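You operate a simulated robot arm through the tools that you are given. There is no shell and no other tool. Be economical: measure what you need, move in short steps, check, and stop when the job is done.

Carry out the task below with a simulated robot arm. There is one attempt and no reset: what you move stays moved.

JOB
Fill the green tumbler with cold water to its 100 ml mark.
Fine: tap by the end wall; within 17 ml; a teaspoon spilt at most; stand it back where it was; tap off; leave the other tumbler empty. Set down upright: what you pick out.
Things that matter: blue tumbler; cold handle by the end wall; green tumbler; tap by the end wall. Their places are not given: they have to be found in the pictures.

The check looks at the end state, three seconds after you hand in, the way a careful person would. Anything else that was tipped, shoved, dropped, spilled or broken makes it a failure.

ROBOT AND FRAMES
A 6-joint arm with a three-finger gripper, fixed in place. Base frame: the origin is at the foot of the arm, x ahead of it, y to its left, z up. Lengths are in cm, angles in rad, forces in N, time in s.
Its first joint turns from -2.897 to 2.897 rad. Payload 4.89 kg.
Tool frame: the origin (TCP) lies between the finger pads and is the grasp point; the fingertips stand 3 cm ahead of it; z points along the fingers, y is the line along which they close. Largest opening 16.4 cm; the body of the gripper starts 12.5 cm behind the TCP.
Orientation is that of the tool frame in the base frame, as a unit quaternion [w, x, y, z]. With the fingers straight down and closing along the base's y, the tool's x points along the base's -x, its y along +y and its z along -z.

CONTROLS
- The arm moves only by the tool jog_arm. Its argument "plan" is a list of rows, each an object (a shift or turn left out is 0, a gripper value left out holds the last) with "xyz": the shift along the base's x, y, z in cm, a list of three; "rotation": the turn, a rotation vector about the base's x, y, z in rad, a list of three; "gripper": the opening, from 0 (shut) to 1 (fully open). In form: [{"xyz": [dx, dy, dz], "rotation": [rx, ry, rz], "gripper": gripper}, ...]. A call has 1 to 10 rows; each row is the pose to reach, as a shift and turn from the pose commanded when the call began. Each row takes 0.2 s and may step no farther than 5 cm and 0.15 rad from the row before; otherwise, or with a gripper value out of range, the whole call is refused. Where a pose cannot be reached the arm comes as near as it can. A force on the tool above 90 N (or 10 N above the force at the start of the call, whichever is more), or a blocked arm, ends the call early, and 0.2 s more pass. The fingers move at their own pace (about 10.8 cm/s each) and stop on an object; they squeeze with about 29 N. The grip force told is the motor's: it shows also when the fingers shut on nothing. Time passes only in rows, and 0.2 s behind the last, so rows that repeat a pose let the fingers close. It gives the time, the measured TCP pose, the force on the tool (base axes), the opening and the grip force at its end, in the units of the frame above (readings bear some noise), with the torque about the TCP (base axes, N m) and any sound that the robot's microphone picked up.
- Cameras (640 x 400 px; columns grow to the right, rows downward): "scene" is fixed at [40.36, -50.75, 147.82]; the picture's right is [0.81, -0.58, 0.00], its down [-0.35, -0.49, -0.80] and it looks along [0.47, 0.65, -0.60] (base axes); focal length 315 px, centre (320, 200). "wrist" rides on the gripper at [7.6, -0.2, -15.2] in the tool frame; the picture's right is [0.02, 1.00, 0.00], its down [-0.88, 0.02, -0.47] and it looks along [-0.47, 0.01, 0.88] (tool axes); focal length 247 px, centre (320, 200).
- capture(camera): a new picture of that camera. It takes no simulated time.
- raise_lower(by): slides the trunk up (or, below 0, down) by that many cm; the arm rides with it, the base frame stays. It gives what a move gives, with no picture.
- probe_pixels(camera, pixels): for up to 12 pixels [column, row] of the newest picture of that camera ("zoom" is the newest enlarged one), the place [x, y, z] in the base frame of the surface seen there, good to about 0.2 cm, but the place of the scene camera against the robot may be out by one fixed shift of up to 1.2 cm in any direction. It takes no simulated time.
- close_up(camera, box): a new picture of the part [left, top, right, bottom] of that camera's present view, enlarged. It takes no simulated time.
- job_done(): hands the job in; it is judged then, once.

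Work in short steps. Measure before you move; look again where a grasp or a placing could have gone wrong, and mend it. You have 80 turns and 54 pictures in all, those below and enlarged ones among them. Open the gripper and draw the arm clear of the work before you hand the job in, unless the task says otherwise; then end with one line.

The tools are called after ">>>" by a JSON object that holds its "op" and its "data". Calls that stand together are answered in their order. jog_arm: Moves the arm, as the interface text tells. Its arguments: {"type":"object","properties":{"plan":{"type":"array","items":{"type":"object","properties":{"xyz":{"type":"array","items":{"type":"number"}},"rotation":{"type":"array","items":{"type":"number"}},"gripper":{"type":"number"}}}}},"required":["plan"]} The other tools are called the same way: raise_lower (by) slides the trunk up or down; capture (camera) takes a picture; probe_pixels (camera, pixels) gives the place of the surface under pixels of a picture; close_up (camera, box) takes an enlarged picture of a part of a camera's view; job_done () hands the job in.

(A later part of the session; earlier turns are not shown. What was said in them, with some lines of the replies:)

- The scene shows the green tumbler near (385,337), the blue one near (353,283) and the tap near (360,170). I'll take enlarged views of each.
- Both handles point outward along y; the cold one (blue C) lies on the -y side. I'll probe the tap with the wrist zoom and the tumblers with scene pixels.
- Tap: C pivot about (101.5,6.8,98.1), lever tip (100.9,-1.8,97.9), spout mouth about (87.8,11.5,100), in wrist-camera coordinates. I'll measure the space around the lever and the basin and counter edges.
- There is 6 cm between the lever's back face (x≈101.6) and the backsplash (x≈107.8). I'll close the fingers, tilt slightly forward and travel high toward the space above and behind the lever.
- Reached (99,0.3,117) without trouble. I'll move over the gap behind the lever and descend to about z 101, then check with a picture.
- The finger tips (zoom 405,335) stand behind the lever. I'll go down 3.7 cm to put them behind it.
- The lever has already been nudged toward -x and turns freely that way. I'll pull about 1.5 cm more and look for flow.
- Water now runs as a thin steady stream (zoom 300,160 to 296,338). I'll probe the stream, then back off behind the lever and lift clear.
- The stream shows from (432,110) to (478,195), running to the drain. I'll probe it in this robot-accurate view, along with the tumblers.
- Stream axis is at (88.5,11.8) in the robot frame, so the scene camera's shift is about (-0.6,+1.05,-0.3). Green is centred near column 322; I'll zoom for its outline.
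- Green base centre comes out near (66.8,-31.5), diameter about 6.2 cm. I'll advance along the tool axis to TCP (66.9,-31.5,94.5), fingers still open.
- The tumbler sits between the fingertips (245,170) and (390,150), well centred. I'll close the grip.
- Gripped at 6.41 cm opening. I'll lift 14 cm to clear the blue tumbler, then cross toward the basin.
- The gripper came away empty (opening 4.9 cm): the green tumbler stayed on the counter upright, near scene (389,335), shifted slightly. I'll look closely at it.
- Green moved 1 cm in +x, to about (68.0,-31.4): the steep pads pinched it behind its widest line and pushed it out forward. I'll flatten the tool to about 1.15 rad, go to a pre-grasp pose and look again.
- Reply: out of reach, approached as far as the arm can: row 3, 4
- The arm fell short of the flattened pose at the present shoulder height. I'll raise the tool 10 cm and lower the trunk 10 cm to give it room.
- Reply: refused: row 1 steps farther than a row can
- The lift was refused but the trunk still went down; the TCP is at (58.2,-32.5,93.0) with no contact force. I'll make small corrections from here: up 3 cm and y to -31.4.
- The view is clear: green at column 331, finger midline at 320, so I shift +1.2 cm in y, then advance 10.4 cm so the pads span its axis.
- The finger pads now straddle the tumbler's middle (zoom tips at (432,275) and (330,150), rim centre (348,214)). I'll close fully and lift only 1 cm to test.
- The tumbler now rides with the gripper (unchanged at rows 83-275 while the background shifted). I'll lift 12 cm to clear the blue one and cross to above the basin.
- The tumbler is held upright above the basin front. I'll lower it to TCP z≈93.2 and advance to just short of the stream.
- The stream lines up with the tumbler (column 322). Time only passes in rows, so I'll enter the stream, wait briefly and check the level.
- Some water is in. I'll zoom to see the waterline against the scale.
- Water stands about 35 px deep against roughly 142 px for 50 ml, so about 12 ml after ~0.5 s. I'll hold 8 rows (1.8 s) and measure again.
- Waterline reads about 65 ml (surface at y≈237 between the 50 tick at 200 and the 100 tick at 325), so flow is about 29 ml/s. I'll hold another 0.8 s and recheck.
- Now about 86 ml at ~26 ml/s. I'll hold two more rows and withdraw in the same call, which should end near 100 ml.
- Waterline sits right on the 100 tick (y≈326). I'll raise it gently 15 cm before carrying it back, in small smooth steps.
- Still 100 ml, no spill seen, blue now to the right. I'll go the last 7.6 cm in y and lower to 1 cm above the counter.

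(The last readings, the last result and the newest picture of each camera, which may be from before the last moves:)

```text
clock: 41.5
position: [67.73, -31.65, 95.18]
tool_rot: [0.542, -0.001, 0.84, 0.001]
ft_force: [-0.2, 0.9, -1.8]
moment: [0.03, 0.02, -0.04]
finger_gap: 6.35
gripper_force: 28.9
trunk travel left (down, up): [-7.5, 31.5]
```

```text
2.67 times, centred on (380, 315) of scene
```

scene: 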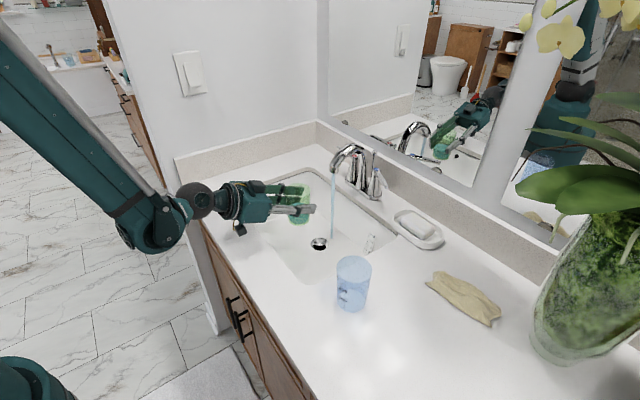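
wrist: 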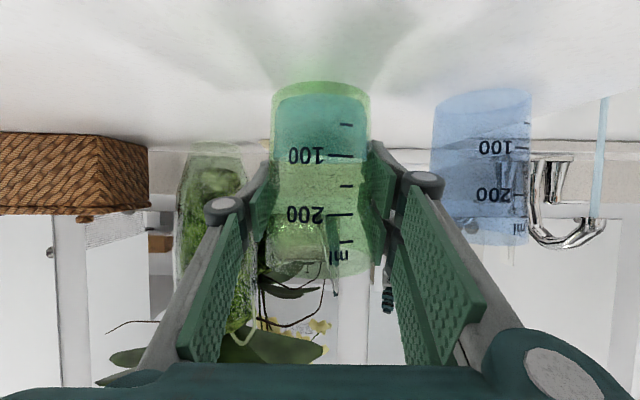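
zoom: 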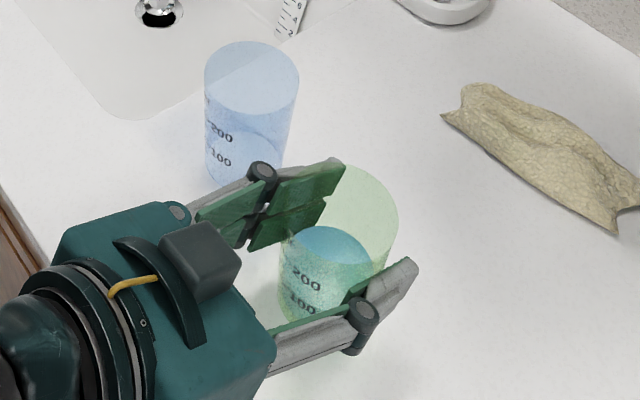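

Held about 1 cm above its old spot. I'll lower the last 1.1 cm in small steps.

>>> {"op": "jog_arm", "data": {"plan": [{"xyz": [0, 0.1, -0.4]}, {"xyz": [0, 0.1, -0.8]}, {"xyz": [0, 0.1, -1.0]}, {"xyz": [0, 0.1, -1.12]}, {"xyz": [0, 0.1, -1.12]}]}}

>>> {"op": "close_up", "data": {"camera": "wrist", "box": [220, 60, 420, 185]}}

```text
clock: 42.7
position: [67.61, -31.57, 93.94]
tool_rot: [0.544, 0.0, 0.839, 0.0]
ft_force: [1.3, -2.3, 11.7]
moment: [0.27, -0.1, 0.01]
finger_gap: 6.34
gripper_force: 28.9
trunk travel left (down, up): [-7.5, 31.5]
```

```text
3.20 times, centred on (320, 122) of wrist
```

zoom: 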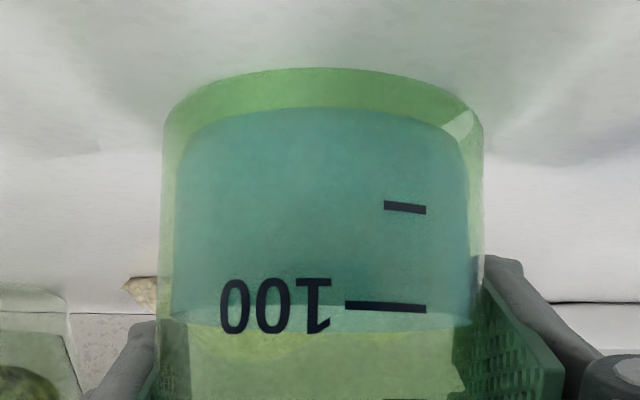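

It is standing on the counter (12 N up-force). I'll ease up slightly, open the fingers slowly and then check before withdrawing.

>>> {"op": "jog_arm", "data": {"plan": [{"xyz": [0, 0, 0.08]}, {"xyz": [0, 0, 0.08], "gripper": 0.4}, {"xyz": [0, 0, 0.08], "gripper": 0.43}, {"xyz": [0, 0, 0.08], "gripper": 0.48}, {"xyz": [0, 0, 0.08], "gripper": 0.54}, {"xyz": [0, 0, 0.08], "gripper": 0.54}]}}

>>> {"op": "capture", "data": {"camera": "wrist"}}

```text
clock: 44.1
position: [67.72, -31.61, 94.28]
tool_rot: [0.542, -0.001, 0.84, 0.001]
ft_force: [-0.7, -0.1, -0.8]
moment: [0.0, -0.03, 0.0]
finger_gap: 8.84
gripper_force: 0.0
trunk travel left (down, up): [-7.5, 31.5]
```

```text
13 pictures are left
```

wrist: 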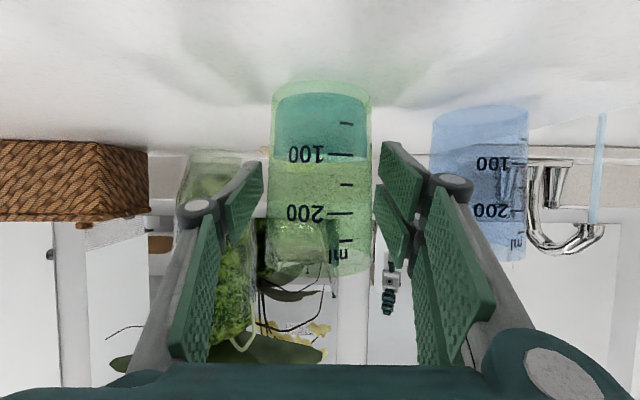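

The tumbler stands free and upright. I'll back straight out 12 cm, then rise.

>>> {"op": "jog_arm", "data": {"plan": [{"xyz": [-2, 0, 0.3]}, {"xyz": [-5, 0, 1]}, {"xyz": [-8.5, 0, 2]}, {"xyz": [-11, 0, 4]}, {"xyz": [-12, 0, 8]}, {"xyz": [-12, 0, 12]}, {"xyz": [-12, 0, 16]}]}}

>>> {"op": "capture", "data": {"camera": "scene"}}

```text
clock: 45.7
position: [55.86, -31.74, 110.35]
tool_rot: [0.543, 0.0, 0.84, 0.0]
ft_force: [1.6, -1.5, 0.4]
moment: [0.09, 0.03, 0.17]
finger_gap: 8.84
gripper_force: 0.0
trunk travel left (down, up): [-7.5, 31.5]
```

```text
12 pictures are left
```

scene: 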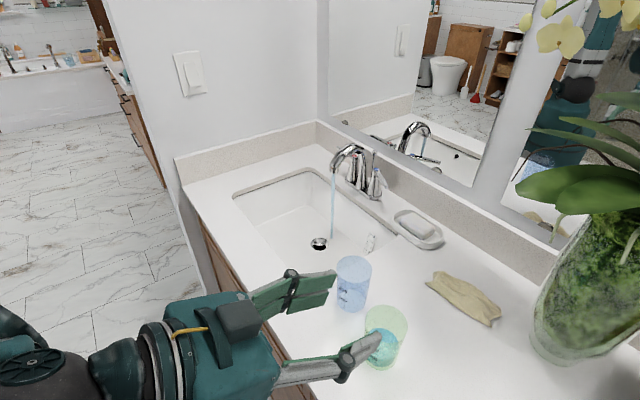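

Green is back in place, blue untouched. Now for the tap: fingers closed, I'll travel high over to a point in front of the cold lever.

>>> {"op": "jog_arm", "data": {"plan": [{"xyz": [3.2, 3.1, 0], "gripper": 0}, {"xyz": [6.4, 6.2, 0]}, {"xyz": [9.6, 9.3, 0]}, {"xyz": [12.8, 12.4, 0]}, {"xyz": [16, 15.5, 0]}, {"xyz": [19.2, 18.6, 0]}, {"xyz": [22.4, 21.7, 0]}, {"xyz": [25.6, 24.8, 0]}, {"xyz": [28.8, 28, 0]}, {"xyz": [32, 31.2, 0]}]}}

>>> {"op": "jog_arm", "data": {"plan": [{"xyz": [0, 0, -4]}, {"xyz": [0, 0, -8]}, {"xyz": [0, 0, -11.8]}, {"xyz": [0, 0, -11.8]}]}}

>>> {"op": "capture", "data": {"camera": "wrist"}}

>>> {"op": "close_up", "data": {"camera": "scene", "box": [280, 110, 440, 210]}}

```text
clock: 47.9
position: [87.58, -0.58, 110.1]
tool_rot: [0.543, 0.001, 0.84, 0.0]
ft_force: [-0.6, -1.8, 1.8]
moment: [0.05, 0.03, 0.11]
finger_gap: 0.0
gripper_force: 29.3
trunk travel left (down, up): [-7.5, 31.5]
```

```text
clock: 48.9
position: [87.58, -0.43, 98.05]
tool_rot: [0.543, 0.0, 0.84, 0.0]
ft_force: [0.4, 0.2, 0.2]
moment: [-0.02, 0.02, 0.01]
finger_gap: 0.0
gripper_force: 28.8
trunk travel left (down, up): [-7.5, 31.5]
```

```text
11 pictures are left
```

wrist: 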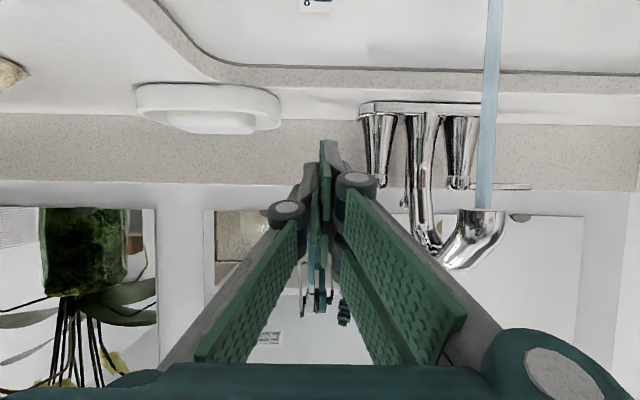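

```text
4.00 times, centred on (360, 160) of scene
```

zoom: 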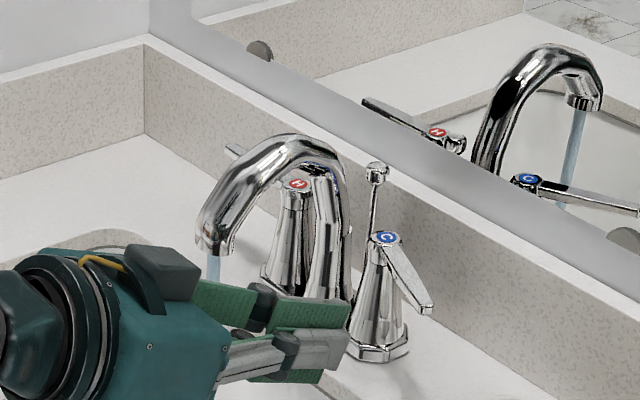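

I'll probe the lever's present pose in this zoom before pushing.

>>> {"op": "probe_pixels", "data": {"camera": "zoom", "pixels": [[426, 303], [410, 280], [400, 262], [387, 238], [426, 310], [345, 318], [415, 300]]}}

```text
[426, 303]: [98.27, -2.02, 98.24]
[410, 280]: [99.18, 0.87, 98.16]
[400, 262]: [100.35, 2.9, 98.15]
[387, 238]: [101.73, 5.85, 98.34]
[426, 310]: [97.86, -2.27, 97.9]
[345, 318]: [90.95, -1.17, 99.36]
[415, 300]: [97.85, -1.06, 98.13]
```

Lever is about 26° open, its tip near (97.5,-1.1,97.8) in the robot frame. I'll push +x with the fingertips to TCP x≈97.2 and look at the flow.

>>> {"op": "jog_arm", "data": {"plan": [{"xyz": [3, 0, 0.4]}, {"xyz": [6, 0, 0.4]}, {"xyz": [7.5, 0, 0.4]}, {"xyz": [8.6, 0, 0.4]}, {"xyz": [9.6, 0, 0.4]}]}}

>>> {"op": "close_up", "data": {"camera": "scene", "box": [280, 110, 440, 210]}}

```text
clock: 50.1
position: [97.23, -0.37, 98.52]
tool_rot: [0.542, 0.0, 0.84, 0.0]
ft_force: [0.2, -0.7, -0.4]
moment: [-0.05, 0.02, 0.0]
finger_gap: 0.0
gripper_force: 28.9
trunk travel left (down, up): [-7.5, 31.5]
```

```text
4.00 times, centred on (360, 160) of scene
```

zoom: 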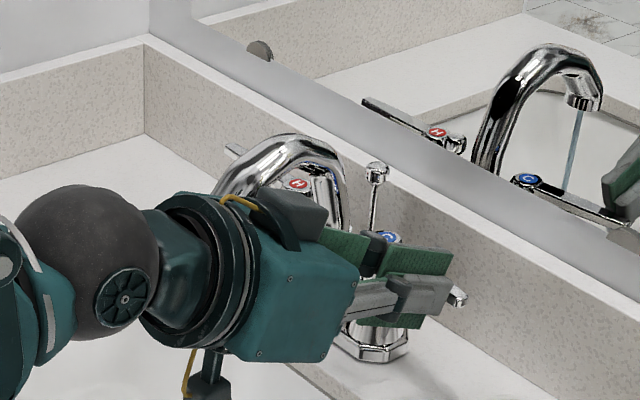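

The stream in the mirror is thinner and the lever nearly closed. I'll push 0.8 cm further.

>>> {"op": "jog_arm", "data": {"plan": [{"xyz": [0.4, 0, 0]}, {"xyz": [0.8, 0, 0]}, {"xyz": [0.8, 0, 0]}]}}

>>> {"op": "close_up", "data": {"camera": "scene", "box": [280, 110, 440, 210]}}

```text
clock: 50.9
position: [97.97, -0.38, 98.63]
tool_rot: [0.542, -0.001, 0.84, 0.001]
ft_force: [0.4, 0.9, -0.3]
moment: [-0.05, 0.01, -0.02]
finger_gap: 0.01
gripper_force: 29.2
trunk travel left (down, up): [-7.5, 31.5]
```

```text
4.00 times, centred on (360, 160) of scene
```

zoom: 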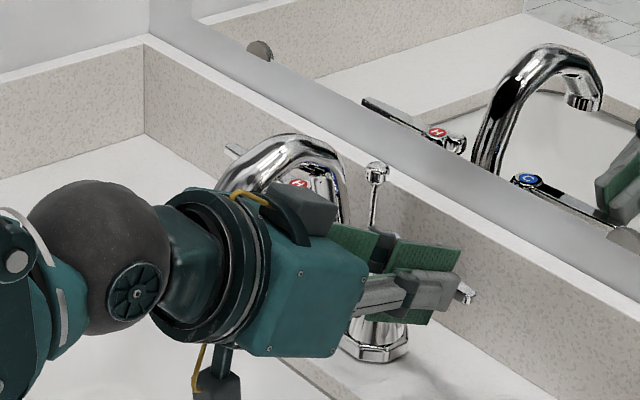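

No stream in the mirror any more. I'll add a 0.3 cm nudge to seat it, then back out, and check from clear view.

>>> {"op": "jog_arm", "data": {"plan": [{"xyz": [0.15, 0, 0]}, {"xyz": [0.3, 0, 0]}]}}

>>> {"op": "jog_arm", "data": {"plan": [{"xyz": [-2, 0, 0]}, {"xyz": [-6, 0, 0]}, {"xyz": [-10, 0, 1]}, {"xyz": [-12, 0, 5]}, {"xyz": [-14, 0, 9]}, {"xyz": [-17, 0, 12.5]}, {"xyz": [-21.5, 0, 12.5]}, {"xyz": [-26, 0, 12.5]}, {"xyz": [-30.5, 0, 12.5]}, {"xyz": [-35, 0, 12.5], "gripper": 0.5}]}}

>>> {"op": "capture", "data": {"camera": "scene"}}

>>> {"op": "close_up", "data": {"camera": "scene", "box": [280, 110, 440, 210]}}

```text
clock: 51.5
position: [98.29, -0.44, 98.82]
tool_rot: [0.542, 0.0, 0.84, 0.0]
ft_force: [-11.0, 2.4, -0.2]
moment: [0.02, 0.09, 0.03]
finger_gap: 0.0
gripper_force: 29.0
trunk travel left (down, up): [-7.5, 31.5]
```

```text
clock: 53.7
position: [63.54, -0.54, 111.36]
tool_rot: [0.543, 0.0, 0.84, 0.0]
ft_force: [3.7, 0.3, -0.7]
moment: [0.01, 0.12, -0.01]
finger_gap: 8.02
gripper_force: 0.0
trunk travel left (down, up): [-7.5, 31.5]
```

```text
7 pictures are left
```

scene: 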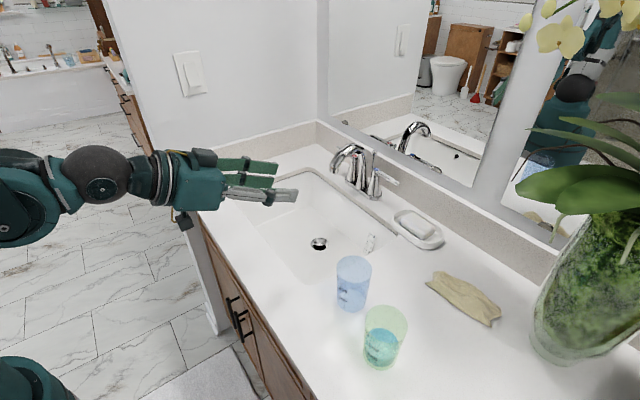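

```text
4.00 times, centred on (360, 160) of scene
```

zoom: 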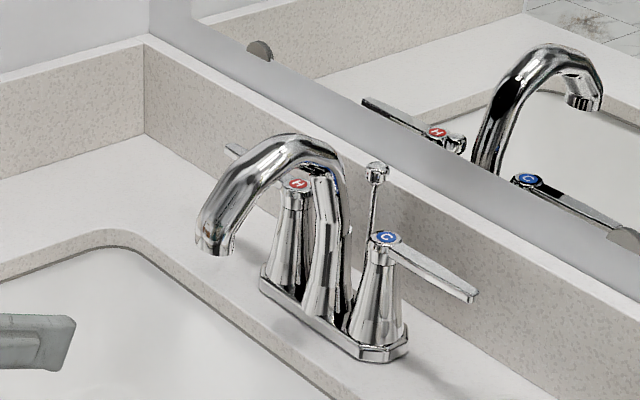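

Tap is off with the lever back against its stop. I'll check the green tumbler's place against the first picture.

>>> {"op": "close_up", "data": {"camera": "scene", "box": [300, 240, 460, 390]}}

```text
2.67 times, centred on (380, 315) of scene
```

zoom: 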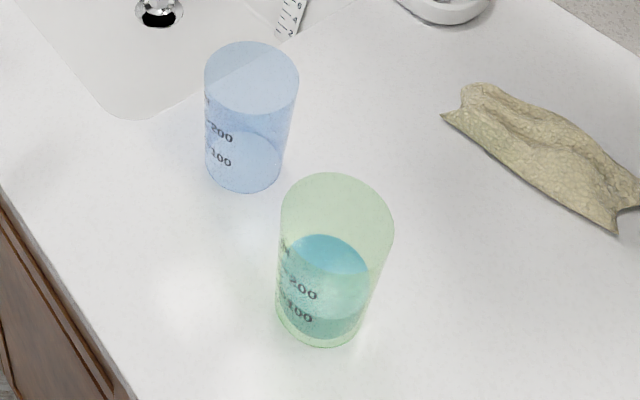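

Green stands within about 3 mm of its first place, upright and filled to the mark; blue is empty and unmoved. I'll draw the arm a bit farther back.

>>> {"op": "jog_arm", "data": {"plan": [{"xyz": [-3, 0, 2]}, {"xyz": [-6, 0, 4]}, {"xyz": [-9, 0, 6]}, {"xyz": [-9, 0, 6]}]}}

>>> {"op": "job_done", "data": {}}

```text
clock: 54.7
position: [54.49, -0.6, 117.23]
tool_rot: [0.542, 0.001, 0.84, 0.0]
ft_force: [1.2, -0.2, -0.1]
moment: [0.01, 0.05, 0.03]
finger_gap: 8.22
gripper_force: 0.1
trunk travel left (down, up): [-7.5, 31.5]
```

```text
The job is handed in.
```

The green tumbler is filled with cold water to its 100 ml mark and stands upright about 3 mm from where it started; the tap is off, the blue tumbler is empty and unmoved, and I saw no spill (a first grasp slipped and nudged the green tumbler 1 cm before I re-gripped it).
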